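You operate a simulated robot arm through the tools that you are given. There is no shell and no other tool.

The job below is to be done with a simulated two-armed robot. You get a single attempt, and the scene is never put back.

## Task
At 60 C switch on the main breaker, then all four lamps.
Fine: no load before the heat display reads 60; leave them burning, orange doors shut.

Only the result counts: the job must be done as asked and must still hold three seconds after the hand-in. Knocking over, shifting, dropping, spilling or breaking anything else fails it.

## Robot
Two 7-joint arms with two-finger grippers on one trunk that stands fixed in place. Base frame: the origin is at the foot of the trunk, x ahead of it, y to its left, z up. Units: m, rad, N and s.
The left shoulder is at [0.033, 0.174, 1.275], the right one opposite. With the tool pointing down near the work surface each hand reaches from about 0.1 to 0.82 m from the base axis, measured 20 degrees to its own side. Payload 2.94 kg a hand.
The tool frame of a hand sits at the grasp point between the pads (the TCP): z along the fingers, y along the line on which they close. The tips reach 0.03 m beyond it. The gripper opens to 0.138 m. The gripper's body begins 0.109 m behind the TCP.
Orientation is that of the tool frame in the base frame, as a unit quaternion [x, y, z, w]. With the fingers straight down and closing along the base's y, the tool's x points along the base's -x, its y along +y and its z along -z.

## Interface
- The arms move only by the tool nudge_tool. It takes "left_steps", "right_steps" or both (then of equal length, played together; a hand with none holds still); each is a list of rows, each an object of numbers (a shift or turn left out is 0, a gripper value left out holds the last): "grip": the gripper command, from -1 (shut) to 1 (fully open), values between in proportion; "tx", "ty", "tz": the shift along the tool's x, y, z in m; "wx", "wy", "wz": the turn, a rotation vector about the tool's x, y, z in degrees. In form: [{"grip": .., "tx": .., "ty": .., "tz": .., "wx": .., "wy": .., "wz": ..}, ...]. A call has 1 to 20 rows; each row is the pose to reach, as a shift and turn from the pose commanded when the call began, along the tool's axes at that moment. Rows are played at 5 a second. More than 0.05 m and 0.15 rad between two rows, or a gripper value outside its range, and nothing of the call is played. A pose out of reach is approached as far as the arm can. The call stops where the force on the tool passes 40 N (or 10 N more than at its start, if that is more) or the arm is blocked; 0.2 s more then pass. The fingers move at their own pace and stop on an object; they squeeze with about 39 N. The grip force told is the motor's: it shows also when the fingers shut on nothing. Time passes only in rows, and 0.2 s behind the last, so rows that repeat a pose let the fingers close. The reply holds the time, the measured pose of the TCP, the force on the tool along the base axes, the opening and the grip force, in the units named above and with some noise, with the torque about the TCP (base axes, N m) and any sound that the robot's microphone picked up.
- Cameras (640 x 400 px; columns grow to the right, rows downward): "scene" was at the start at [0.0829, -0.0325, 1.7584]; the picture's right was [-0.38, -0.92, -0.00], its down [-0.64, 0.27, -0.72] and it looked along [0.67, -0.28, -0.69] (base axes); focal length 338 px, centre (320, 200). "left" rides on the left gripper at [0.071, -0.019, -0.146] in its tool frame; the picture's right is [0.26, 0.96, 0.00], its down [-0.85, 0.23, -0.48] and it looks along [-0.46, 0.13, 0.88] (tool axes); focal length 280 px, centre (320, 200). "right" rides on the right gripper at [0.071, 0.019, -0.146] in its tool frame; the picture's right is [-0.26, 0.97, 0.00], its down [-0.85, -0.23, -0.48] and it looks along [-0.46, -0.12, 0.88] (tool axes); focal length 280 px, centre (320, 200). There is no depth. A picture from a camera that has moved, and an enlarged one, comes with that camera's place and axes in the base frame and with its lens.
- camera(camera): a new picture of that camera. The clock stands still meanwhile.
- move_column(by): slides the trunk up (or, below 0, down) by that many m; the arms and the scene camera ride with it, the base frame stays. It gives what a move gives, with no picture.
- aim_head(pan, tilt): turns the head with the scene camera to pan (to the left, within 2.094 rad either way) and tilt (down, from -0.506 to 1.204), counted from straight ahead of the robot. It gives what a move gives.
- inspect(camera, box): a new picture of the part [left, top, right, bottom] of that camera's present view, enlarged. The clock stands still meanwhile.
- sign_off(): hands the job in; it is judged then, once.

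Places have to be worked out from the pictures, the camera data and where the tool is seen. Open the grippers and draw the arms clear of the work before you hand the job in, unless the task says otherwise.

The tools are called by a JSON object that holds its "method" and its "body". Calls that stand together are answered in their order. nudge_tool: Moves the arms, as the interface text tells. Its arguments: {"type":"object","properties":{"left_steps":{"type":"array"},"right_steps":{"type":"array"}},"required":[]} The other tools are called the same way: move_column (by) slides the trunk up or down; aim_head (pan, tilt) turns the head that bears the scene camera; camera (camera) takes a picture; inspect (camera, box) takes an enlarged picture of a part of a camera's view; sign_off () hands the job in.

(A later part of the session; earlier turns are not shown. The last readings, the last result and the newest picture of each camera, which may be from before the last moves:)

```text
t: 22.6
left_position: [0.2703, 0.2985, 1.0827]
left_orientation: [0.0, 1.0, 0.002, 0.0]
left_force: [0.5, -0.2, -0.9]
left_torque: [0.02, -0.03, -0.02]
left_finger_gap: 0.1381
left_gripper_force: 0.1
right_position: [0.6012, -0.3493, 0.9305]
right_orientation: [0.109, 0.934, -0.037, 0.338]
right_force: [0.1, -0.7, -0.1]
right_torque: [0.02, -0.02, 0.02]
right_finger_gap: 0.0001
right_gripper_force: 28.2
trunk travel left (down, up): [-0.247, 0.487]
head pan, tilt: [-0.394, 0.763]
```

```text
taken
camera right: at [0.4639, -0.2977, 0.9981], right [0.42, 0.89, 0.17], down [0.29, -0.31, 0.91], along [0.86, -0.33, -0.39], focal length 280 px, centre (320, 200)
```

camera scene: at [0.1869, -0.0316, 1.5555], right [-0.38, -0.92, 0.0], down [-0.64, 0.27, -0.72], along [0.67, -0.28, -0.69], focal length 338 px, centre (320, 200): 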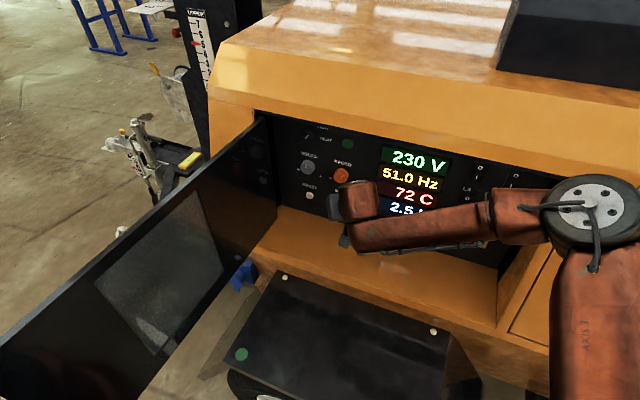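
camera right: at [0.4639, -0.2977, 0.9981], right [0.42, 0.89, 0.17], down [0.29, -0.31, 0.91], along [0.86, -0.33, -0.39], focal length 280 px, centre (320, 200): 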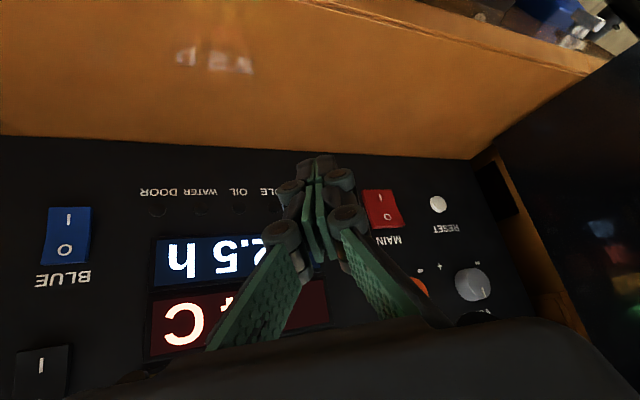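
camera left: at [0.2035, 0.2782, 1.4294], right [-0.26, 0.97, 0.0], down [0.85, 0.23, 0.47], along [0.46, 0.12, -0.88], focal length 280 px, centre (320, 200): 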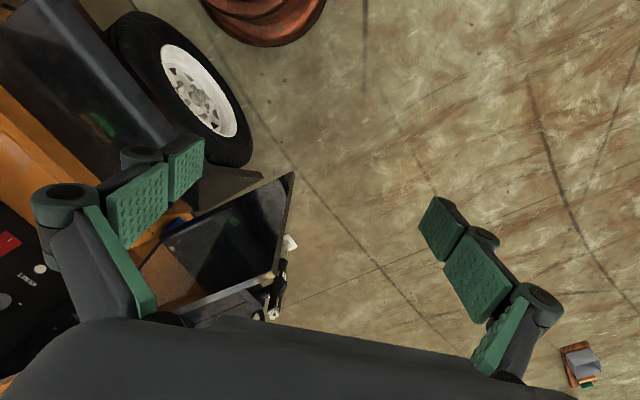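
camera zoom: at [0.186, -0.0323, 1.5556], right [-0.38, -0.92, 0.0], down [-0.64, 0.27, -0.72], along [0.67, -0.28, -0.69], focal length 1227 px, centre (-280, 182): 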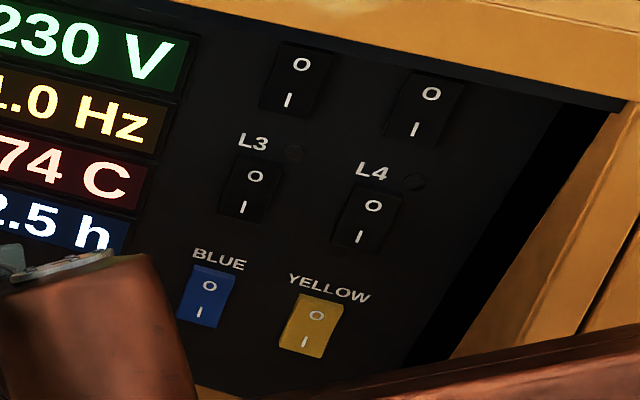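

I need a sharper comparison, so I zoom hard on BLUE and YELLOW in the scene view and on BLUE and MAIN in the right view.

{"method": "inspect", "body": {"camera": "scene", "box": [455, 212, 535, 262]}}

{"method": "inspect", "body": {"camera": "right", "box": [20, 180, 120, 242]}}

{"method": "inspect", "body": {"camera": "right", "box": [340, 175, 440, 237]}}

```text
8.00 times, centred on (495, 237) of scene
camera zoom: at [0.186, -0.0323, 1.5556], right [-0.38, -0.92, 0.0], down [-0.64, 0.27, -0.72], along [0.67, -0.28, -0.69], focal length 2700 px, centre (-1080, -96)
```

zoom: 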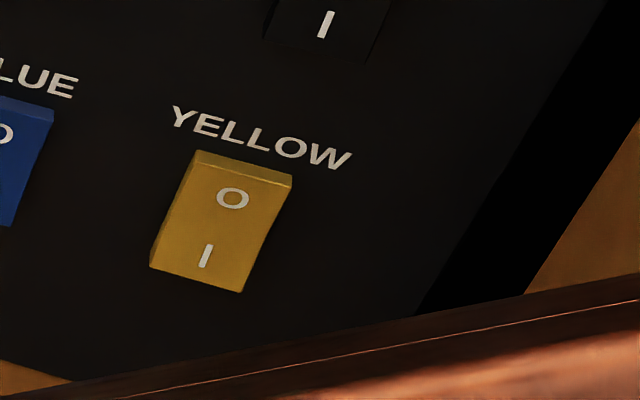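

```text
6.40 times, centred on (70, 211) of right
camera zoom: at [0.4639, -0.2977, 0.9981], right [0.42, 0.89, 0.17], down [0.29, -0.31, 0.91], along [0.86, -0.33, -0.39], focal length 1794 px, centre (1920, 130)
```

zoom: 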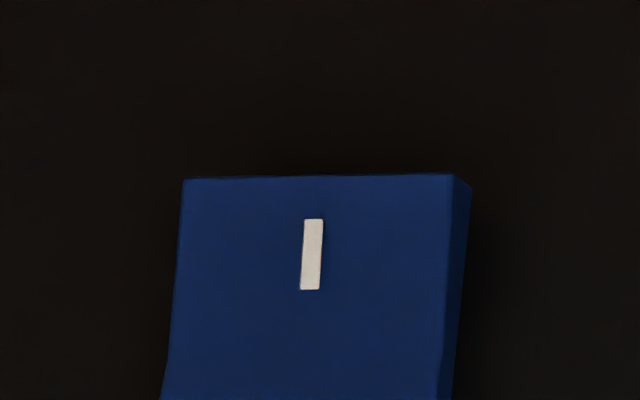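

```text
6.40 times, centred on (390, 206) of right
camera zoom: at [0.4639, -0.2977, 0.9981], right [0.42, 0.89, 0.17], down [0.29, -0.31, 0.91], along [0.86, -0.33, -0.39], focal length 1794 px, centre (-128, 162)
```

zoom: 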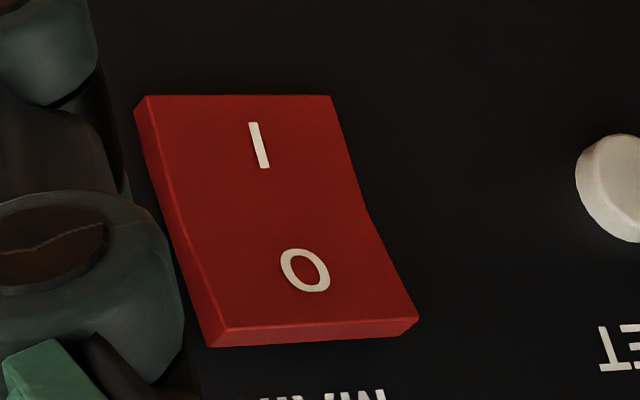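

The rocker's tilt is small, so I zoom in much closer on the side profiles of MAIN, pressed, and BLUE, untouched.

{"method": "inspect", "body": {"camera": "right", "box": [36, 200, 106, 270]}}

{"method": "inspect", "body": {"camera": "scene", "box": [326, 190, 354, 216]}}

{"method": "inspect", "body": {"camera": "scene", "box": [440, 218, 496, 254]}}

```text
5.71 times, centred on (71, 235) of right
camera zoom: at [0.4639, -0.2977, 0.9981], right [0.42, 0.89, 0.17], down [0.29, -0.31, 0.91], along [0.86, -0.33, -0.39], focal length 1602 px, centre (1743, 0)
```

zoom: 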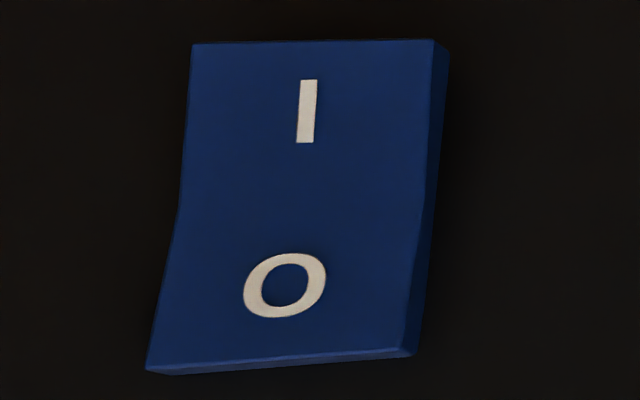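

```text
15.38 times, centred on (340, 203) of scene
camera zoom: at [0.186, -0.0323, 1.5556], right [-0.38, -0.92, 0.0], down [-0.64, 0.27, -0.72], along [0.67, -0.28, -0.69], focal length 5192 px, centre (12, 154)
```

zoom: 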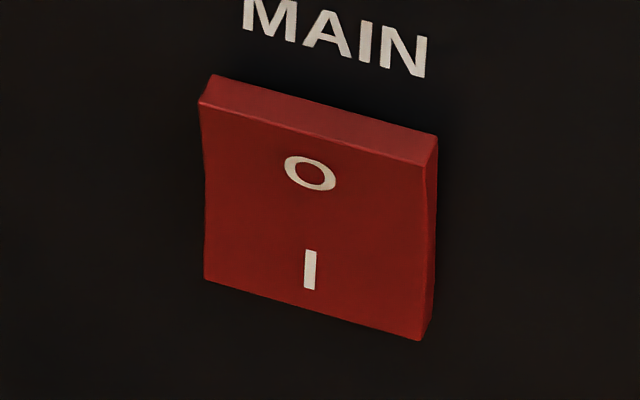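

```text
11.11 times, centred on (468, 236) of scene
camera zoom: at [0.186, -0.0323, 1.5556], right [-0.38, -0.92, 0.0], down [-0.64, 0.27, -0.72], along [0.67, -0.28, -0.69], focal length 3750 px, centre (-1324, -200)
```

zoom: 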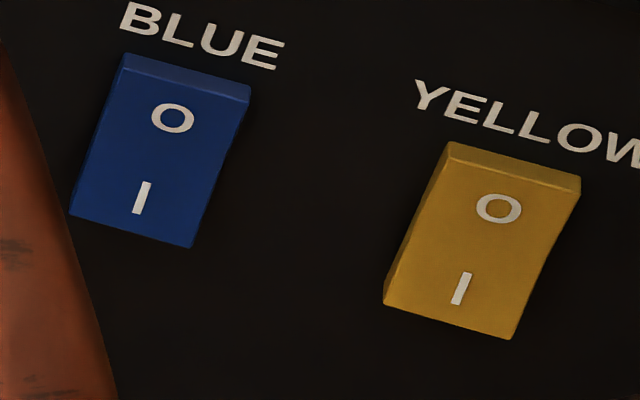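

In this view MAIN's O end stands about 8 mm proud and its I end looks flush, while BLUE and YELLOW show less O protrusion, which suggests MAIN is on. To be certain, I move the hand toward the lamp switches and level the finger, which gives the right camera a grazing side view of MAIN.

{"method": "nudge_tool", "body": {"right_steps": [{"tx": 0.0034, "ty": -0.026, "tz": -0.0185, "wy": -5}, {"tx": 0.0067, "ty": -0.052, "tz": -0.0371, "wy": -10}, {"tx": 0.0101, "ty": -0.078, "tz": -0.0556, "wy": -15}, {"tx": 0.0134, "ty": -0.104, "tz": -0.0742, "wy": -20}, {"tx": 0.0168, "ty": -0.13, "tz": -0.0927, "wy": -25}]}}

{"method": "camera", "body": {"camera": "right"}}

{"method": "camera", "body": {"camera": "scene"}}

```text
t: 23.8
left_position: [0.269, 0.2976, 1.0833]
left_orientation: [-0.001, 1.0, 0.001, 0.001]
left_force: [-0.6, -1.1, 0.5]
left_torque: [0.06, -0.07, 0.01]
left_finger_gap: 0.1381
left_gripper_force: 0.1
right_position: [0.5281, -0.4794, 0.9802]
right_orientation: [0.098, 0.839, -0.061, 0.532]
right_force: [-0.1, 0.3, -0.6]
right_torque: [0.06, 0.0, -0.01]
right_finger_gap: 0.0
right_gripper_force: 28.5
right hand out of reach, approached as far as the arm can: row 2, 3, 4, 5
trunk travel left (down, up): [-0.247, 0.487]
head pan, tilt: [-0.394, 0.763]
```

```text
taken
camera right: at [0.3764, -0.4247, 0.9783], right [0.33, 0.91, 0.24], down [-0.12, -0.21, 0.97], along [0.94, -0.35, 0.04], focal length 280 px, centre (320, 200)
```

right: 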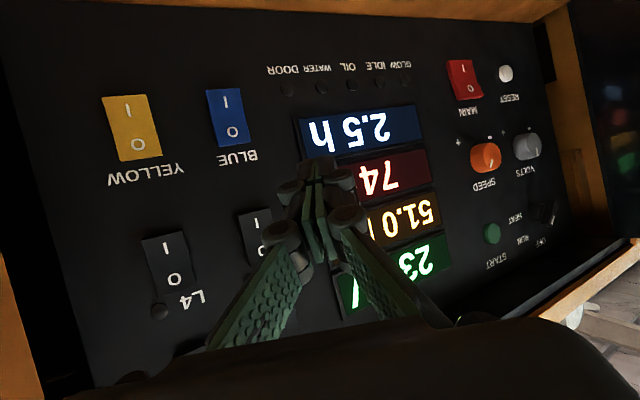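

```text
taken
camera scene: at [0.1851, -0.0327, 1.5558], right [-0.38, -0.92, 0.0], down [-0.64, 0.27, -0.72], along [0.67, -0.28, -0.69], focal length 338 px, centre (320, 200)
```

scene: 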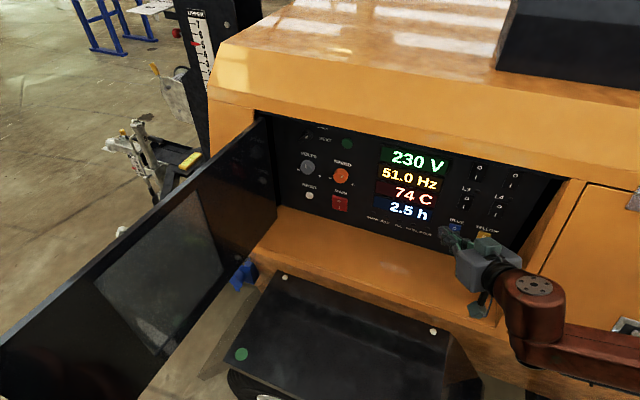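

Now MAIN is visible from the side, with YELLOW and BLUE in the same picture. I zoom on MAIN, YELLOW and BLUE to compare their profiles.

{"method": "inspect", "body": {"camera": "right", "box": [435, 48, 525, 108]}}

{"method": "inspect", "body": {"camera": "right", "box": [190, 75, 270, 155]}}

{"method": "inspect", "body": {"camera": "right", "box": [90, 80, 190, 330]}}

```text
6.67 times, centred on (480, 78) of right
camera zoom: at [0.3764, -0.4247, 0.9783], right [0.33, 0.91, 0.24], down [-0.12, -0.21, 0.97], along [0.94, -0.35, 0.04], focal length 1869 px, centre (-747, 1013)
```

zoom: 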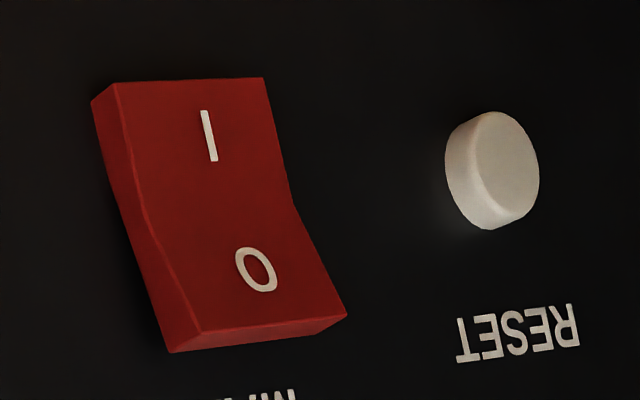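

```text
5.00 times, centred on (230, 115) of right
camera zoom: at [0.3764, -0.4247, 0.9783], right [0.33, 0.91, 0.24], down [-0.12, -0.21, 0.97], along [0.94, -0.35, 0.04], focal length 1402 px, centre (770, 625)
```

zoom: 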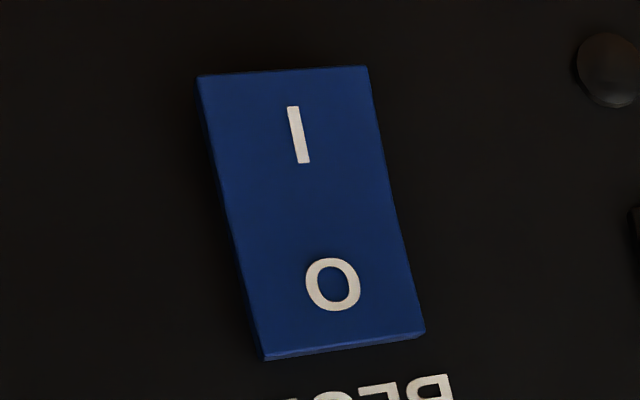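

```text
1.60 times, centred on (140, 205) of right
camera zoom: at [0.3764, -0.4247, 0.9783], right [0.33, 0.91, 0.24], down [-0.12, -0.21, 0.97], along [0.94, -0.35, 0.04], focal length 449 px, centre (608, 192)
```

zoom: 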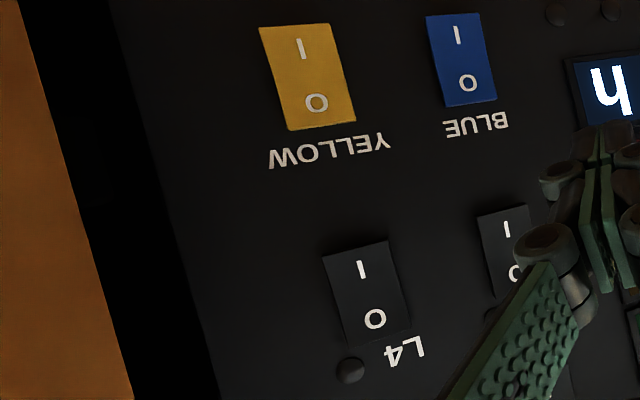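

MAIN's side profile is clearly wider at the O end than at the I end, so MAIN is on. The lamp rockers work out to L1 (0.577, -0.562, 1.098), L2 (0.528, -0.613, 1.096), L3 (0.577, -0.562, 1.007) and L4 (0.529, -0.612, 1.006), and the hood lip is at z 1.17. I go to a stand-off in front of L3's I half.

{"method": "nudge_tool", "body": {"right_steps": [{"tx": -0.0032, "ty": -0.0101, "tz": -0.0057, "wx": 5.13, "wz": 2.42}, {"tx": -0.0065, "ty": -0.0203, "tz": -0.0114, "wx": 10.27, "wz": 4.83}, {"tx": -0.0097, "ty": -0.0304, "tz": -0.0171, "wx": 15.4, "wz": 7.25}, {"tx": -0.0097, "ty": -0.0304, "tz": -0.0171, "wx": 15.4, "wz": 7.25}]}}

{"method": "camera", "body": {"camera": "right"}}

{"method": "camera", "body": {"camera": "scene"}}

```text
t: 24.8
left_position: [0.2693, 0.2983, 1.0826]
left_orientation: [-0.001, 1.0, 0.0, 0.0]
left_force: [0.0, 0.6, -0.5]
left_torque: [0.02, -0.01, 0.0]
left_finger_gap: 0.1381
left_gripper_force: 0.1
right_position: [0.5289, -0.519, 0.9909]
right_orientation: [0.222, 0.816, -0.139, 0.515]
right_force: [0.6, -1.0, 1.1]
right_torque: [0.01, -0.01, -0.04]
right_finger_gap: 0.0
right_gripper_force: 28.4
right hand out of reach, approached as far as the arm can: row 1, 2, 3, 4
trunk travel left (down, up): [-0.247, 0.487]
head pan, tilt: [-0.394, 0.763]
```

```text
taken
camera right: at [0.4009, -0.4206, 0.991], right [0.59, 0.77, 0.24], down [-0.17, -0.17, 0.97], along [0.79, -0.61, 0.04], focal length 280 px, centre (320, 200)
```

right: 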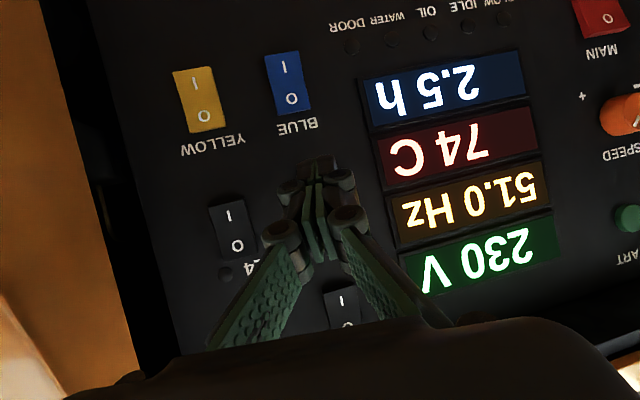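

```text
taken
camera scene: at [0.1867, -0.0319, 1.5555], right [-0.38, -0.92, 0.0], down [-0.64, 0.27, -0.72], along [0.67, -0.28, -0.69], focal length 338 px, centre (320, 200)
```

scene: 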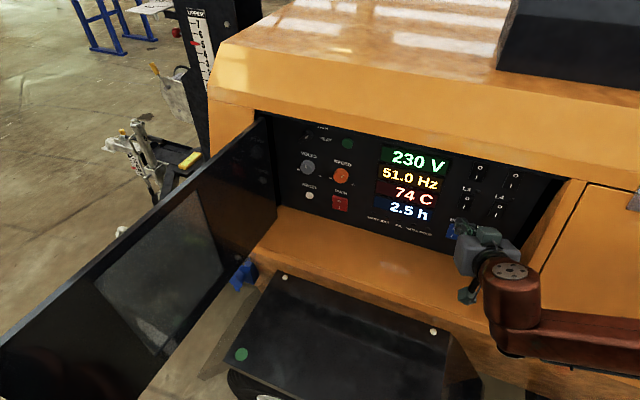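

The tip is about 3.8 cm from L3's I half and within 4 mm laterally. I raise it 4 mm and press along the panel normal in small rows.

{"method": "nudge_tool", "body": {"right_steps": [{"tx": -0.0099, "ty": -0.0035, "tz": 0.0115}, {"tx": -0.0149, "ty": -0.0062, "tz": 0.022}, {"tx": -0.0162, "ty": -0.0069, "tz": 0.0246}, {"tx": -0.0174, "ty": -0.0076, "tz": 0.0273}, {"tx": -0.0187, "ty": -0.0083, "tz": 0.0299}, {"tx": -0.0199, "ty": -0.009, "tz": 0.0325}, {"tx": -0.0212, "ty": -0.0097, "tz": 0.0352}, {"tx": -0.0225, "ty": -0.0104, "tz": 0.0378}]}}

{"method": "camera", "body": {"camera": "right"}}

{"method": "inspect", "body": {"camera": "scene", "box": [370, 130, 550, 250]}}

```text
t: 26.5
left_position: [0.2679, 0.2985, 1.0826]
left_orientation: [0.001, 1.0, 0.001, 0.001]
left_force: [0.4, 0.3, 0.1]
left_torque: [-0.01, 0.0, -0.03]
left_finger_gap: 0.1377
left_gripper_force: 0.1
right_position: [0.5579, -0.5432, 0.9954]
right_orientation: [0.219, 0.818, -0.135, 0.514]
right_force: [-18.9, 11.2, 4.5]
right_torque: [-0.05, -0.05, -0.15]
right_finger_gap: 0.0
right_gripper_force: 28.0
trunk travel left (down, up): [-0.247, 0.487]
head pan, tilt: [-0.394, 0.763]
stopped in row 8 (right hand): the force on the tool passed its limit at 43 N (the readings are from after the stop); the commanded pose is now the measured one
```

```text
taken
camera right: at [0.428, -0.4464, 0.995], right [0.58, 0.78, 0.24], down [-0.17, -0.17, 0.97], along [0.8, -0.6, 0.03], focal length 280 px, centre (320, 200)
```

right: 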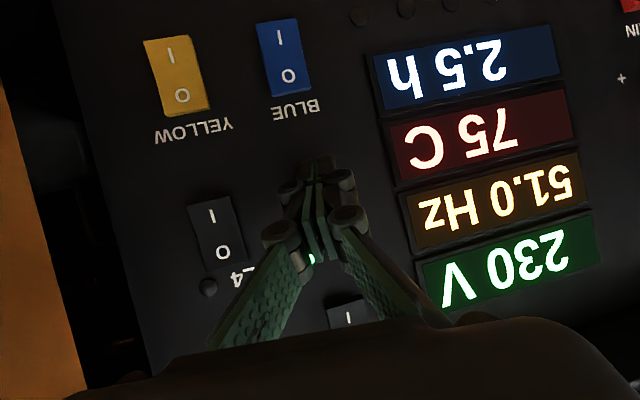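

```text
3.33 times, centred on (460, 190) of scene
camera zoom: at [0.1834, -0.0304, 1.5561], right [-0.38, -0.92, 0.0], down [-0.64, 0.27, -0.72], along [0.67, -0.28, -0.69], focal length 1125 px, centre (-147, 233)
```

zoom: 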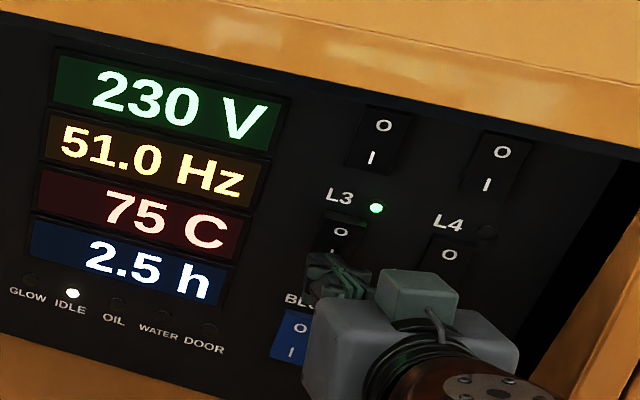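

L3's green LED is lit, so MAIN is indeed on and the first lamp has power; the display reads 230 V, 51.0 Hz, 75 C. I back off 3.5 cm and shift 7.4 cm right to L4, then look.

{"method": "nudge_tool", "body": {"right_steps": [{"tx": 0.0074, "ty": 0.0042, "tz": -0.0153}, {"tx": 0.0148, "ty": 0.0084, "tz": -0.0306}, {"tx": 0.0185, "ty": -0.0275, "tz": -0.0387}, {"tx": 0.0222, "ty": -0.0634, "tz": -0.0467}, {"tx": 0.0222, "ty": -0.0634, "tz": -0.0467}]}}

{"method": "camera", "body": {"camera": "right"}}

{"method": "camera", "body": {"camera": "scene"}}

{"method": "inspect", "body": {"camera": "scene", "box": [370, 130, 550, 250]}}

```text
t: 27.7
left_position: [0.2703, 0.2977, 1.0816]
left_orientation: [0.0, 1.0, -0.001, 0.0]
left_force: [-1.2, 0.2, -0.1]
left_torque: [0.03, -0.04, 0.02]
left_finger_gap: 0.138
left_gripper_force: 0.0
right_position: [0.4842, -0.5748, 0.992]
right_orientation: [0.22, 0.819, -0.137, 0.512]
right_force: [-0.3, 0.9, -0.2]
right_torque: [-0.01, -0.02, 0.0]
right_finger_gap: 0.0001
right_gripper_force: 28.2
trunk travel left (down, up): [-0.247, 0.487]
head pan, tilt: [-0.394, 0.763]
```

```text
taken
camera right: at [0.356, -0.4776, 0.9928], right [0.58, 0.78, 0.24], down [-0.17, -0.17, 0.97], along [0.8, -0.6, 0.03], focal length 280 px, centre (320, 200)
```

right: 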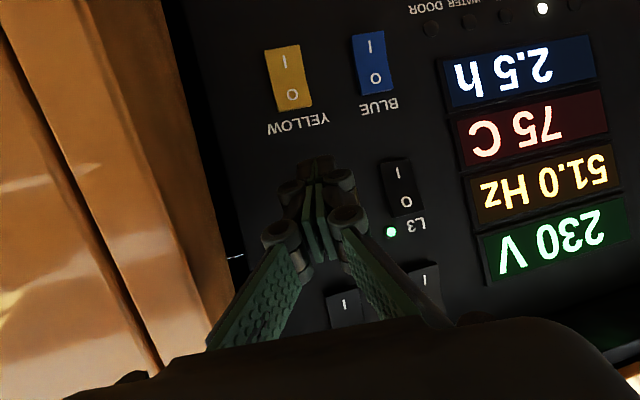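

```text
taken
camera scene: at [0.1871, -0.0317, 1.5554], right [-0.38, -0.92, 0.0], down [-0.64, 0.27, -0.72], along [0.67, -0.28, -0.69], focal length 338 px, centre (320, 200)
```

scene: 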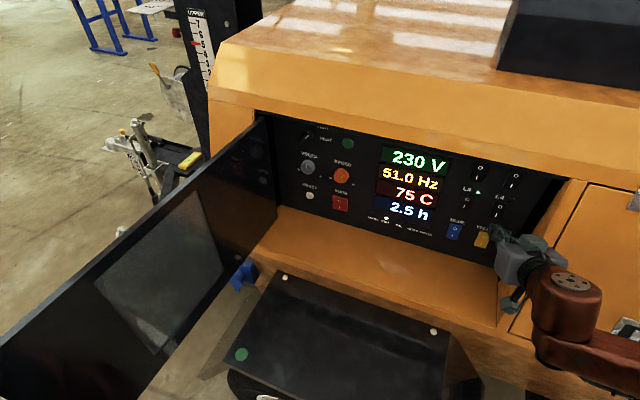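

```text
3.33 times, centred on (460, 190) of scene
camera zoom: at [0.1871, -0.0317, 1.5554], right [-0.38, -0.92, 0.0], down [-0.64, 0.27, -0.72], along [0.67, -0.28, -0.69], focal length 1125 px, centre (-147, 233)
```

zoom: 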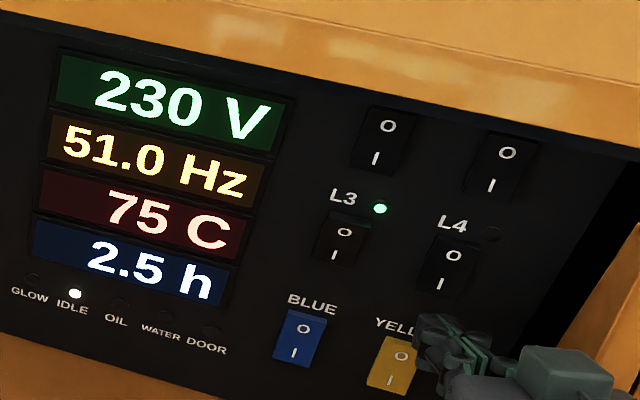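

L3 stays on. The tip is now 3.2 cm in front of L4's I half and well aligned. I press L4 the same way.

{"method": "nudge_tool", "body": {"right_steps": [{"tx": -0.0081, "ty": -0.0036, "tz": 0.0122}, {"tx": -0.0103, "ty": -0.0048, "tz": 0.0166}, {"tx": -0.0115, "ty": -0.0055, "tz": 0.0192}, {"tx": -0.0128, "ty": -0.0062, "tz": 0.0218}, {"tx": -0.0141, "ty": -0.007, "tz": 0.0244}, {"tx": -0.0153, "ty": -0.0077, "tz": 0.027}, {"tx": -0.0166, "ty": -0.0084, "tz": 0.0297}, {"tx": -0.0179, "ty": -0.0091, "tz": 0.0323}]}}

{"method": "inspect", "body": {"camera": "scene", "box": [370, 130, 550, 250]}}

{"method": "camera", "body": {"camera": "right"}}

```text
t: 29.5
left_position: [0.2677, 0.2995, 1.0827]
left_orientation: [0.0, 1.0, 0.001, 0.002]
left_force: [0.0, -0.5, 0.8]
left_torque: [0.01, -0.04, 0.04]
left_finger_gap: 0.138
left_gripper_force: 0.0
right_position: [0.5049, -0.5951, 0.9957]
right_orientation: [0.22, 0.819, -0.135, 0.512]
right_force: [-27.7, 11.1, 5.6]
right_torque: [-0.1, -0.07, -0.35]
right_finger_gap: 0.0
right_gripper_force: 28.3
trunk travel left (down, up): [-0.247, 0.487]
head pan, tilt: [-0.394, 0.763]
stopped in row 8 (right hand): the force on the tool passed its limit at 45 N (the readings are from after the stop); the commanded pose is now the measured one
```

```text
3.33 times, centred on (460, 190) of scene
camera zoom: at [0.1817, -0.03, 1.5563], right [-0.39, -0.92, 0.0], down [-0.64, 0.27, -0.72], along [0.67, -0.28, -0.69], focal length 1125 px, centre (-147, 233)
```

zoom: 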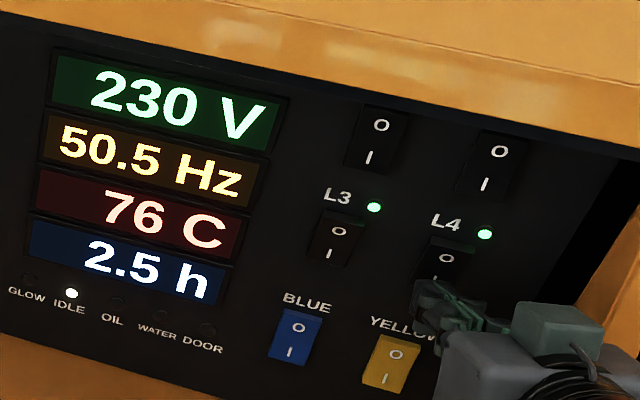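

```text
taken
camera right: at [0.3761, -0.4985, 0.9962], right [0.58, 0.78, 0.24], down [-0.16, -0.18, 0.97], along [0.8, -0.6, 0.03], focal length 280 px, centre (320, 200)
```

right: 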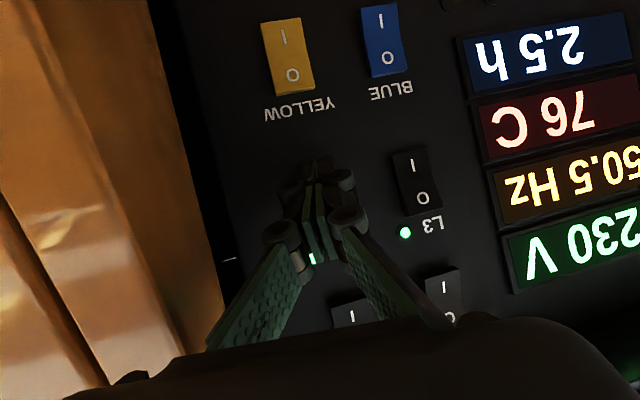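

L4's LED is lit and the frequency has dipped to 50.5 Hz, with 230 V holding at 76 C. I back off 3.5 cm and rise 9 cm to L2, staying below the hood lip.

{"method": "nudge_tool", "body": {"right_steps": [{"tx": 0.0074, "ty": 0.0042, "tz": -0.0153}, {"tx": 0.0148, "ty": 0.0084, "tz": -0.0306}, {"tx": -0.0122, "ty": 0.0085, "tz": -0.0436}, {"tx": -0.0392, "ty": 0.0087, "tz": -0.0567}, {"tx": -0.0662, "ty": 0.0088, "tz": -0.0697}, {"tx": -0.0662, "ty": 0.0088, "tz": -0.0697}]}}

{"method": "camera", "body": {"camera": "right"}}

{"method": "camera", "body": {"camera": "scene"}}

{"method": "inspect", "body": {"camera": "scene", "box": [370, 130, 550, 250]}}

```text
t: 30.9
left_position: [0.2699, 0.2985, 1.0818]
left_orientation: [0.0, 1.0, 0.0, 0.0]
left_force: [-0.1, 0.8, 0.4]
left_torque: [-0.01, -0.03, 0.04]
left_finger_gap: 0.1377
left_gripper_force: 0.0
right_position: [0.4849, -0.5774, 1.0766]
right_orientation: [0.218, 0.821, -0.134, 0.51]
right_force: [0.4, 0.4, 0.0]
right_torque: [0.01, 0.04, -0.02]
right_finger_gap: 0.0
right_gripper_force: 28.6
right hand out of reach, approached as far as the arm can: row 3, 4, 5, 6
trunk travel left (down, up): [-0.247, 0.487]
head pan, tilt: [-0.394, 0.763]
```

```text
taken
camera right: at [0.3553, -0.4814, 1.0786], right [0.58, 0.78, 0.24], down [-0.16, -0.18, 0.97], along [0.8, -0.6, 0.02], focal length 280 px, centre (320, 200)
```

right: 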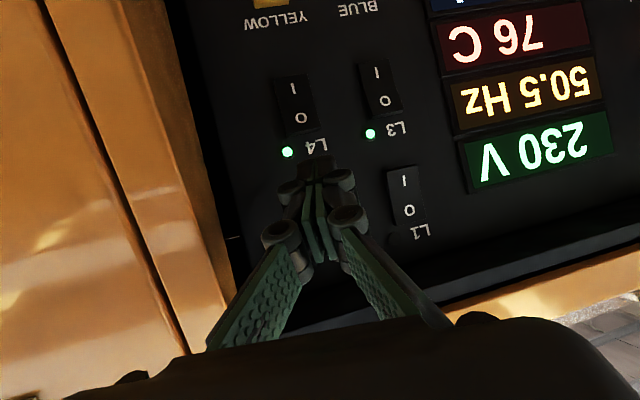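

```text
taken
camera scene: at [0.1869, -0.0309, 1.5554], right [-0.38, -0.92, 0.0], down [-0.64, 0.26, -0.72], along [0.67, -0.28, -0.69], focal length 338 px, centre (320, 200)
```

scene: 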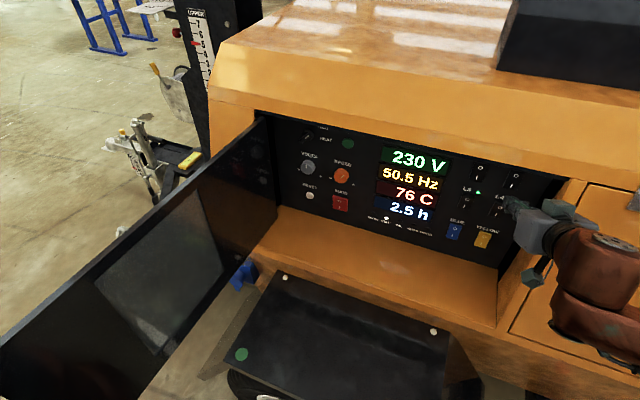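

```text
3.33 times, centred on (460, 190) of scene
camera zoom: at [0.1869, -0.0309, 1.5554], right [-0.38, -0.92, 0.0], down [-0.64, 0.26, -0.72], along [0.67, -0.28, -0.69], focal length 1125 px, centre (-147, 233)
```

zoom: 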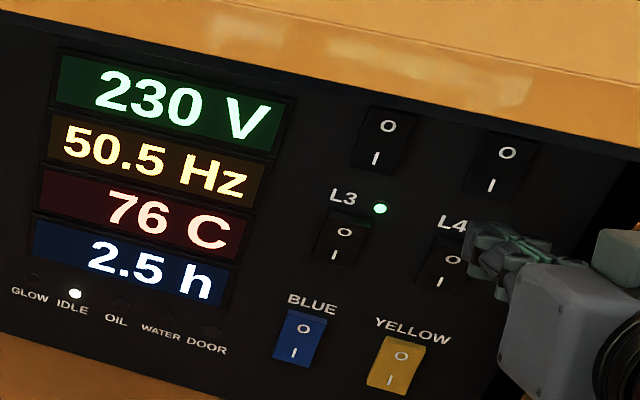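

L3 and L4 are both lit. The hand came to z 1.077, about 9 mm short of L2's I half because of an arm limit. I raise the trunk 12 mm, which carries the hand up.

{"method": "move_column", "body": {"by": 0.012}}

{"method": "camera", "body": {"camera": "right"}}

```text
t: 31.5
left_position: [0.2691, 0.2985, 1.0933]
left_orientation: [0.0, 1.0, 0.0, 0.0]
left_force: [0.0, 0.4, -0.5]
left_torque: [0.02, 0.01, 0.0]
left_finger_gap: 0.1378
left_gripper_force: 0.1
right_position: [0.4848, -0.5773, 1.0881]
right_orientation: [0.219, 0.821, -0.134, 0.51]
right_force: [0.0, 0.0, 0.9]
right_torque: [-0.05, -0.01, 0.0]
right_finger_gap: 0.0003
right_gripper_force: 28.6
trunk travel left (down, up): [-0.259, 0.475]
head pan, tilt: [-0.394, 0.763]
```

```text
taken
camera right: at [0.3566, -0.4812, 1.089], right [0.58, 0.78, 0.24], down [-0.16, -0.18, 0.97], along [0.8, -0.6, 0.02], focal length 280 px, centre (320, 200)
```

right: 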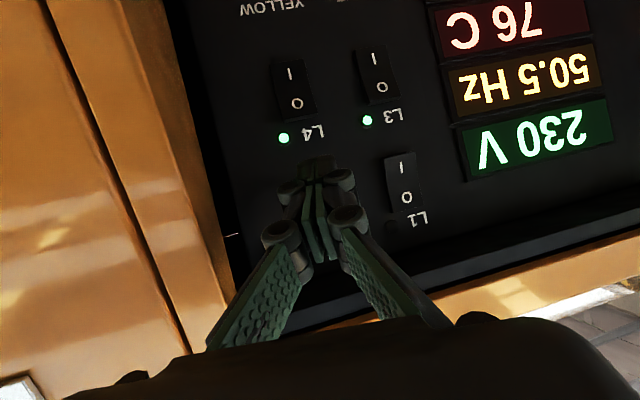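

The hand is now at z 1.088, with the tip's leading edge at L2's I half and the alignment good. I press L2.

{"method": "nudge_tool", "body": {"right_steps": [{"tx": -0.0052, "ty": -0.0029, "tz": 0.0104}, {"tx": -0.0073, "ty": -0.0041, "tz": 0.0148}, {"tx": -0.0086, "ty": -0.0049, "tz": 0.0174}, {"tx": -0.0099, "ty": -0.0056, "tz": 0.02}, {"tx": -0.0112, "ty": -0.0063, "tz": 0.0226}, {"tx": -0.0125, "ty": -0.007, "tz": 0.0252}, {"tx": -0.0138, "ty": -0.0078, "tz": 0.0278}, {"tx": -0.0151, "ty": -0.0085, "tz": 0.0304}]}}

{"method": "inspect", "body": {"camera": "scene", "box": [370, 130, 550, 250]}}

{"method": "camera", "body": {"camera": "right"}}

```text
t: 33.1
left_position: [0.2668, 0.3004, 1.095]
left_orientation: [0.001, 1.0, 0.0, 0.002]
left_force: [0.2, -1.1, 0.8]
left_torque: [0.04, 0.01, -0.02]
left_finger_gap: 0.1379
left_gripper_force: 0.1
right_position: [0.5037, -0.5959, 1.0881]
right_orientation: [0.218, 0.821, -0.134, 0.51]
right_force: [-26.5, 11.6, 3.8]
right_torque: [-0.06, -0.06, -0.32]
right_finger_gap: 0.0001
right_gripper_force: 27.7
trunk travel left (down, up): [-0.259, 0.475]
head pan, tilt: [-0.394, 0.763]
stopped in row 8 (right hand): the force on the tool passed its limit at 44 N (the readings are from after the stop); the commanded pose is now the measured one
```

```text
3.33 times, centred on (460, 190) of scene
camera zoom: at [0.1728, -0.0298, 1.5689], right [-0.39, -0.92, 0.0], down [-0.64, 0.27, -0.72], along [0.67, -0.28, -0.69], focal length 1125 px, centre (-147, 233)
```

zoom: 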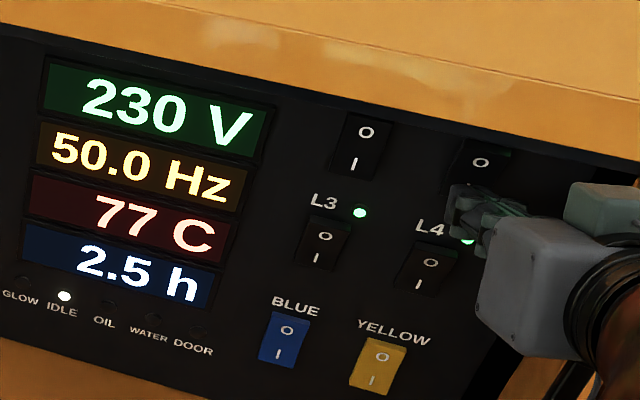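

```text
taken
camera right: at [0.3744, -0.4998, 1.0905], right [0.58, 0.78, 0.24], down [-0.16, -0.18, 0.97], along [0.8, -0.6, 0.02], focal length 280 px, centre (320, 200)
```

right: 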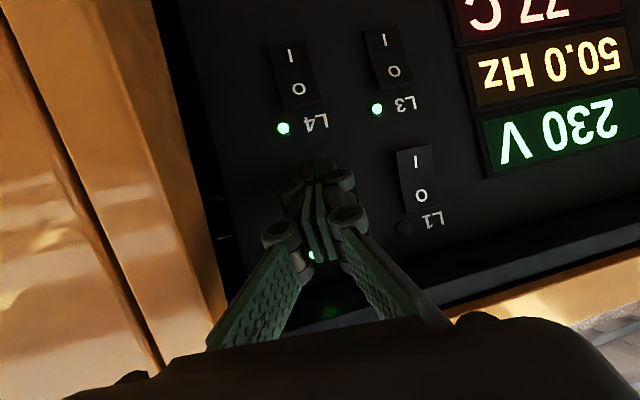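

L2's LED is lit at 50.0 Hz, 230 V and 77 C. I back off and shift 7.1 cm left to L1.

{"method": "nudge_tool", "body": {"right_steps": [{"tx": 0.0075, "ty": 0.0042, "tz": -0.0152}, {"tx": 0.0151, "ty": 0.0085, "tz": -0.0304}, {"tx": 0.0114, "ty": 0.043, "tz": -0.0226}, {"tx": 0.0076, "ty": 0.0774, "tz": -0.0149}, {"tx": 0.0076, "ty": 0.0774, "tz": -0.0149}]}}

{"method": "camera", "body": {"camera": "right"}}

{"method": "camera", "body": {"camera": "scene"}}

```text
t: 33.9
left_position: [0.2706, 0.2992, 1.0942]
left_orientation: [0.0, 1.0, -0.001, -0.001]
left_force: [-0.4, 0.3, -0.6]
left_torque: [-0.12, 0.03, -0.03]
left_finger_gap: 0.1379
left_gripper_force: 0.1
right_position: [0.5031, -0.5519, 1.1453]
right_orientation: [0.225, 0.786, -0.102, 0.567]
right_force: [-2.6, 1.5, -5.4]
right_torque: [0.06, 0.06, -0.12]
right_finger_gap: 0.0003
right_gripper_force: 28.8
right hand out of reach, approached as far as the arm can: row 2
trunk travel left (down, up): [-0.259, 0.475]
head pan, tilt: [-0.394, 0.763]
stopped in row 3 (right hand): the force on the tool passed its limit at 80 N (the readings are from after the stop); the commanded pose is now the measured one
```

```text
taken
camera right: at [0.3712, -0.4584, 1.1313], right [0.52, 0.78, 0.34], down [-0.29, -0.21, 0.93], along [0.8, -0.58, 0.12], focal length 280 px, centre (320, 200)
```

right: 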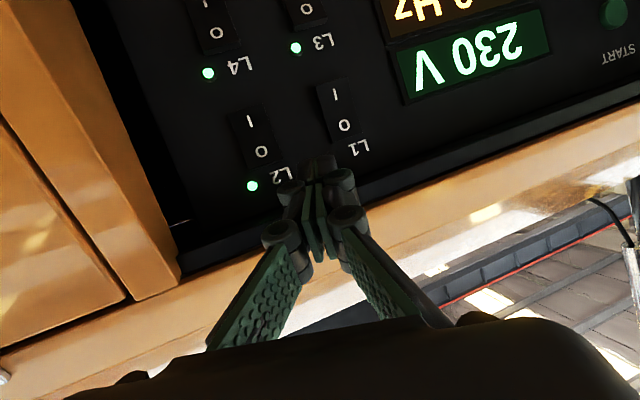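

```text
taken
camera scene: at [0.1794, -0.0292, 1.5678], right [-0.38, -0.92, 0.0], down [-0.64, 0.26, -0.72], along [0.67, -0.28, -0.69], focal length 338 px, centre (320, 200)
```

scene: 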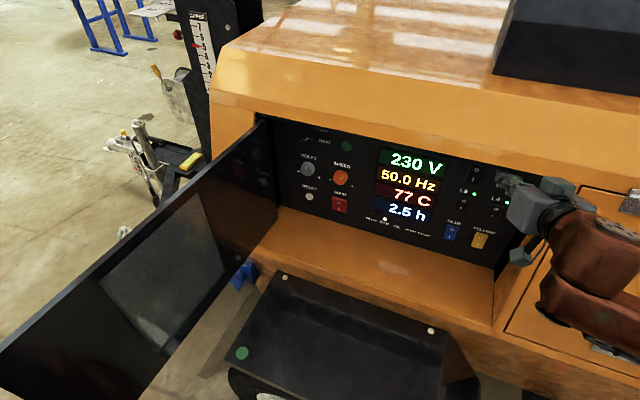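

The arm swung between postures, and the hand went up near the hood lip and was stopped; it is now at z 1.145. L2, L3 and L4 are still lit, and the hood looks unmoved. I ease the hand down and slightly out, away from the lip, in small rows.

{"method": "nudge_tool", "body": {"right_steps": [{"tx": 0.0111, "ty": 0.0004, "tz": -0.0011}, {"tx": 0.0223, "ty": 0.0008, "tz": -0.0023}, {"tx": 0.0334, "ty": 0.0011, "tz": -0.0034}, {"tx": 0.0445, "ty": 0.0015, "tz": -0.0045}]}}

{"method": "camera", "body": {"camera": "right"}}

{"method": "camera", "body": {"camera": "scene"}}

{"method": "inspect", "body": {"camera": "scene", "box": [370, 130, 550, 250]}}

```text
t: 34.9
left_position: [0.2687, 0.2992, 1.0938]
left_orientation: [0.0, 1.0, 0.0, 0.001]
left_force: [-0.8, 0.4, 0.0]
left_torque: [0.0, 0.01, -0.03]
left_finger_gap: 0.1377
left_gripper_force: 0.0
right_position: [0.5033, -0.555, 1.1139]
right_orientation: [0.225, 0.785, -0.102, 0.568]
right_force: [0.1, -0.1, 0.3]
right_torque: [0.0, 0.07, 0.0]
right_finger_gap: 0.0001
right_gripper_force: 28.4
right hand out of reach, approached as far as the arm can: row 1, 2, 3, 4
trunk travel left (down, up): [-0.259, 0.475]
head pan, tilt: [-0.394, 0.763]
```

```text
taken
camera right: at [0.3727, -0.461, 1.0981], right [0.52, 0.79, 0.34], down [-0.3, -0.21, 0.93], along [0.8, -0.58, 0.13], focal length 280 px, centre (320, 200)
```

right: 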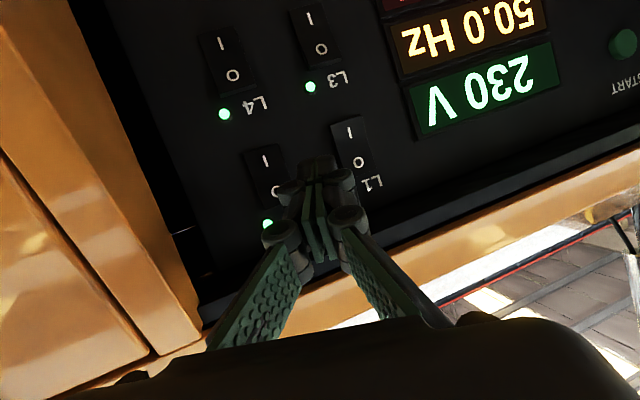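

```text
taken
camera scene: at [0.1773, -0.0312, 1.5682], right [-0.38, -0.92, 0.0], down [-0.64, 0.27, -0.72], along [0.67, -0.28, -0.69], focal length 338 px, centre (320, 200)
```

scene: 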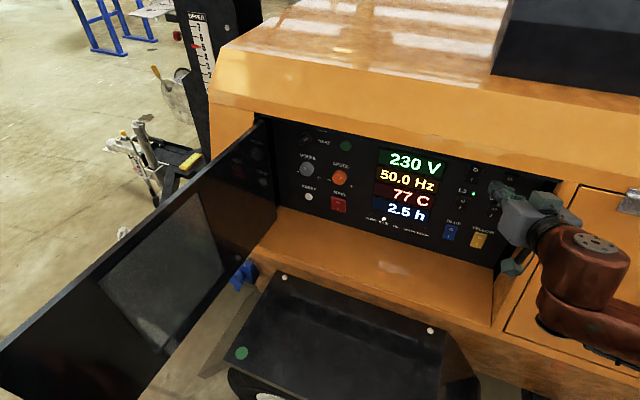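

```text
3.33 times, centred on (460, 190) of scene
camera zoom: at [0.1773, -0.0312, 1.5682], right [-0.38, -0.92, 0.0], down [-0.64, 0.27, -0.72], along [0.67, -0.28, -0.69], focal length 1125 px, centre (-147, 233)
```

zoom: 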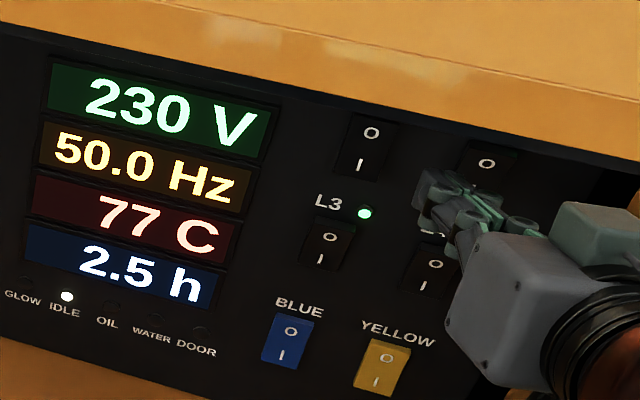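

The hand is free now with no force on it. The arm is limited when reaching up at this trunk height, so my plan is to take the hand down to the L3-like pose that worked and then raise the trunk to L1's height with the same arm posture. First half of the descent:

{"method": "nudge_tool", "body": {"right_steps": [{"tx": 0.0147, "ty": 0.004, "tz": 0.006, "wx": 0.52, "wy": 0.72, "wz": -0.51}, {"tx": 0.0293, "ty": 0.008, "tz": 0.012, "wx": 1.03, "wy": 1.45, "wz": -1.03}, {"tx": 0.044, "ty": 0.012, "tz": 0.018, "wx": 1.55, "wy": 2.17, "wz": -1.54}, {"tx": 0.0587, "ty": 0.016, "tz": 0.024, "wx": 2.07, "wy": 2.89, "wz": -2.05}]}}

{"method": "camera", "body": {"camera": "right"}}

```text
t: 35.9
left_position: [0.2704, 0.298, 1.0945]
left_orientation: [0.0, 1.0, 0.0, 0.0]
left_force: [-0.6, -0.2, -0.4]
left_torque: [-0.01, 0.02, 0.01]
left_finger_gap: 0.1381
left_gripper_force: 0.0
right_position: [0.5189, -0.5366, 1.05]
right_orientation: [0.224, 0.802, -0.12, 0.541]
right_force: [0.6, -0.8, 0.6]
right_torque: [0.0, -0.03, 0.01]
right_finger_gap: 0.0
right_gripper_force: 28.6
trunk travel left (down, up): [-0.259, 0.475]
head pan, tilt: [-0.394, 0.763]
```

```text
taken
camera right: at [0.3883, -0.442, 1.0422], right [0.55, 0.78, 0.29], down [-0.23, -0.19, 0.95], along [0.8, -0.6, 0.08], focal length 280 px, centre (320, 200)
```

right: 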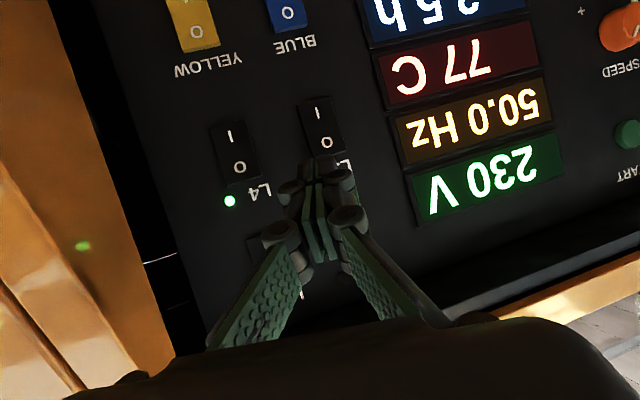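

That went cleanly with no limit. Second half of the descent, to the L3-like pose:

{"method": "nudge_tool", "body": {"right_steps": [{"tx": 0.0162, "ty": 0.0059, "tz": 0.0068, "wx": 0.69, "wy": 0.96, "wz": -0.68}, {"tx": 0.0325, "ty": 0.0117, "tz": 0.0137, "wx": 1.37, "wy": 1.93, "wz": -1.37}, {"tx": 0.0487, "ty": 0.0176, "tz": 0.0205, "wx": 2.06, "wy": 2.89, "wz": -2.05}]}}

{"method": "camera", "body": {"camera": "right"}}

{"method": "camera", "body": {"camera": "scene"}}

```text
t: 36.7
left_position: [0.2702, 0.2979, 1.0941]
left_orientation: [0.0, 1.0, 0.0, 0.0]
left_force: [0.3, 0.7, -0.3]
left_torque: [0.02, 0.02, 0.04]
left_finger_gap: 0.1379
left_gripper_force: 0.0
right_position: [0.5274, -0.5198, 0.9971]
right_orientation: [0.222, 0.816, -0.139, 0.515]
right_force: [-0.7, -0.1, -0.1]
right_torque: [-0.02, -0.01, 0.02]
right_finger_gap: 0.0
right_gripper_force: 28.5
trunk travel left (down, up): [-0.259, 0.475]
head pan, tilt: [-0.394, 0.763]
```

```text
taken
camera right: at [0.3986, -0.4217, 0.9968], right [0.58, 0.78, 0.24], down [-0.17, -0.17, 0.97], along [0.79, -0.61, 0.04], focal length 280 px, centre (320, 200)
```

right: 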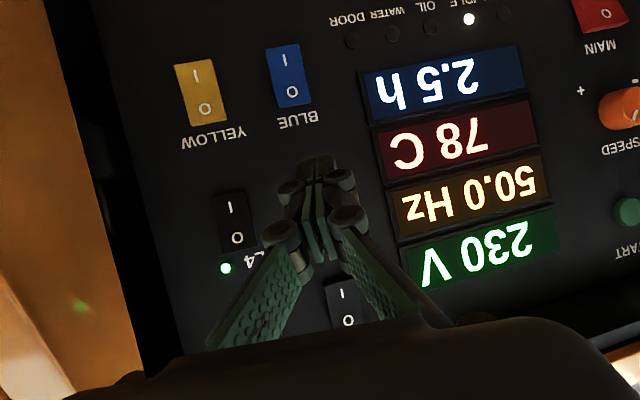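

```text
taken
camera scene: at [0.1784, -0.0315, 1.5679], right [-0.38, -0.92, 0.0], down [-0.64, 0.27, -0.72], along [0.67, -0.28, -0.69], focal length 338 px, centre (320, 200)
```

scene: 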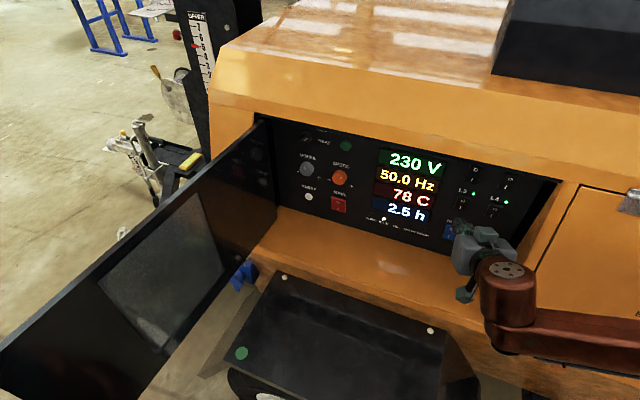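

The hand is at (0.527, -0.520, 0.997), unlimited. L1 needs the hand at z of about 1.088, so I raise the trunk by 0.091 m with the arm posture unchanged.

{"method": "move_column", "body": {"by": 0.091}}

{"method": "camera", "body": {"camera": "right"}}

{"method": "camera", "body": {"camera": "scene"}}

```text
t: 37.9
left_position: [0.2722, 0.2979, 1.1862]
left_orientation: [0.0, 1.0, -0.001, 0.0]
left_force: [0.3, 0.4, 0.3]
left_torque: [0.0, 0.02, 0.0]
left_finger_gap: 0.1382
left_gripper_force: 0.1
right_position: [0.527, -0.5191, 1.0891]
right_orientation: [0.222, 0.816, -0.139, 0.515]
right_force: [0.5, 0.1, 0.2]
right_torque: [0.04, 0.02, -0.02]
right_finger_gap: 0.0001
right_gripper_force: 28.4
trunk travel left (down, up): [-0.35, 0.384]
head pan, tilt: [-0.394, 0.763]
```

```text
taken
camera right: at [0.3987, -0.4216, 1.0888], right [0.58, 0.78, 0.24], down [-0.17, -0.17, 0.97], along [0.79, -0.61, 0.03], focal length 280 px, centre (320, 200)
```

right: 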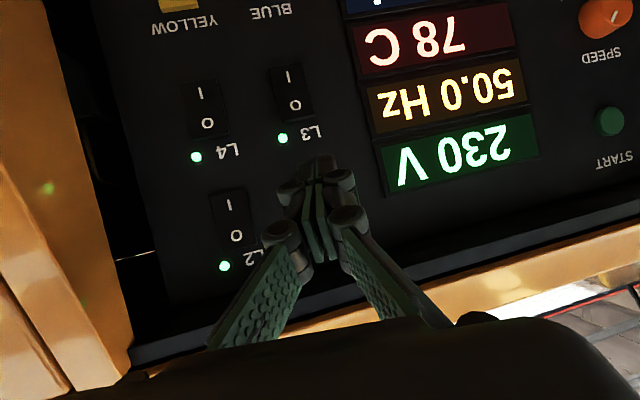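

```text
taken
camera scene: at [0.1224, -0.0319, 1.6609], right [-0.38, -0.92, 0.0], down [-0.64, 0.27, -0.72], along [0.67, -0.28, -0.69], focal length 338 px, centre (320, 200)
```

scene: 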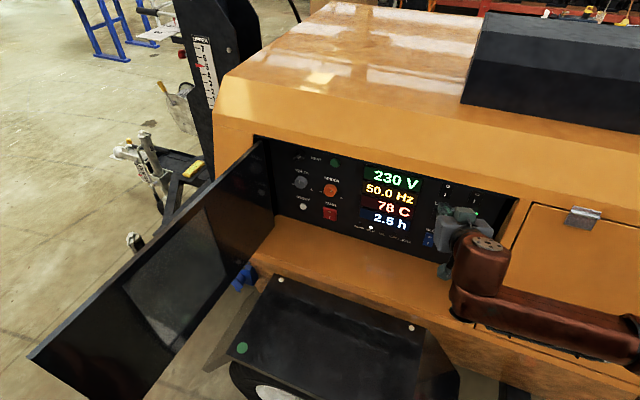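

The hand is at (0.527, -0.519, 1.089), with L2, L3 and L4 lit. The tip is about 3.9 cm from L1's I half and aligned within 2 mm. I press L1.

{"method": "nudge_tool", "body": {"right_steps": [{"tx": -0.0075, "ty": -0.0042, "tz": 0.0158}, {"tx": -0.0109, "ty": -0.006, "tz": 0.0228}, {"tx": -0.0122, "ty": -0.0067, "tz": 0.0255}, {"tx": -0.0134, "ty": -0.0074, "tz": 0.0281}, {"tx": -0.0147, "ty": -0.0081, "tz": 0.0307}, {"tx": -0.0159, "ty": -0.0088, "tz": 0.0334}, {"tx": -0.0172, "ty": -0.0095, "tz": 0.036}, {"tx": -0.0184, "ty": -0.0102, "tz": 0.0386}]}}

{"method": "camera", "body": {"camera": "right"}}

{"method": "inspect", "body": {"camera": "scene", "box": [350, 150, 530, 260]}}

```text
t: 39.9
left_position: [0.2674, 0.2995, 1.1871]
left_orientation: [0.0, 1.0, 0.0, 0.002]
left_force: [0.0, -0.5, -0.1]
left_torque: [0.01, -0.01, 0.01]
left_finger_gap: 0.1379
left_gripper_force: 0.1
right_position: [0.5542, -0.5456, 1.0888]
right_orientation: [0.22, 0.817, -0.137, 0.515]
right_force: [-23.7, 12.2, 2.8]
right_torque: [-0.07, -0.04, -0.26]
right_finger_gap: 0.0
right_gripper_force: 28.2
trunk travel left (down, up): [-0.35, 0.384]
head pan, tilt: [-0.394, 0.763]
stopped in row 8 (right hand): the force on the tool passed its limit at 42 N (the readings are from after the stop); the commanded pose is now the measured one
```

```text
taken
camera right: at [0.4249, -0.4486, 1.0897], right [0.58, 0.78, 0.24], down [-0.17, -0.17, 0.97], along [0.8, -0.6, 0.03], focal length 280 px, centre (320, 200)
```

right: 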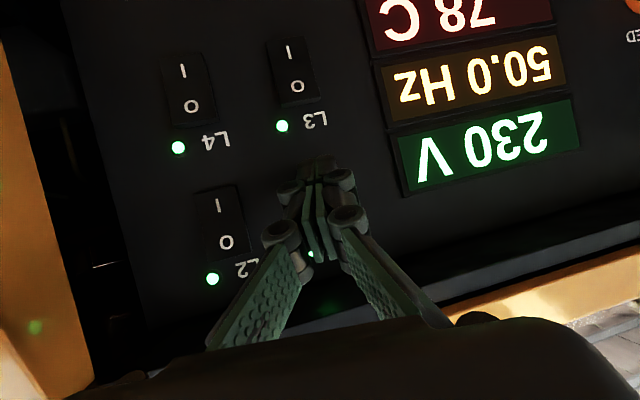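

```text
3.56 times, centred on (440, 205) of scene
camera zoom: at [0.1169, -0.0299, 1.6617], right [-0.38, -0.92, 0.0], down [-0.64, 0.27, -0.72], along [0.67, -0.28, -0.69], focal length 1200 px, centre (-107, 182)
```

zoom: 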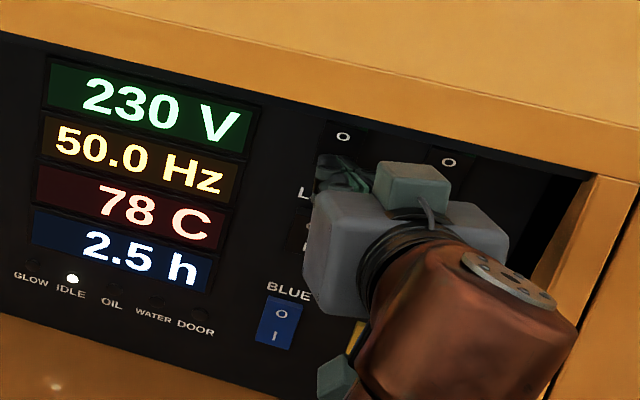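

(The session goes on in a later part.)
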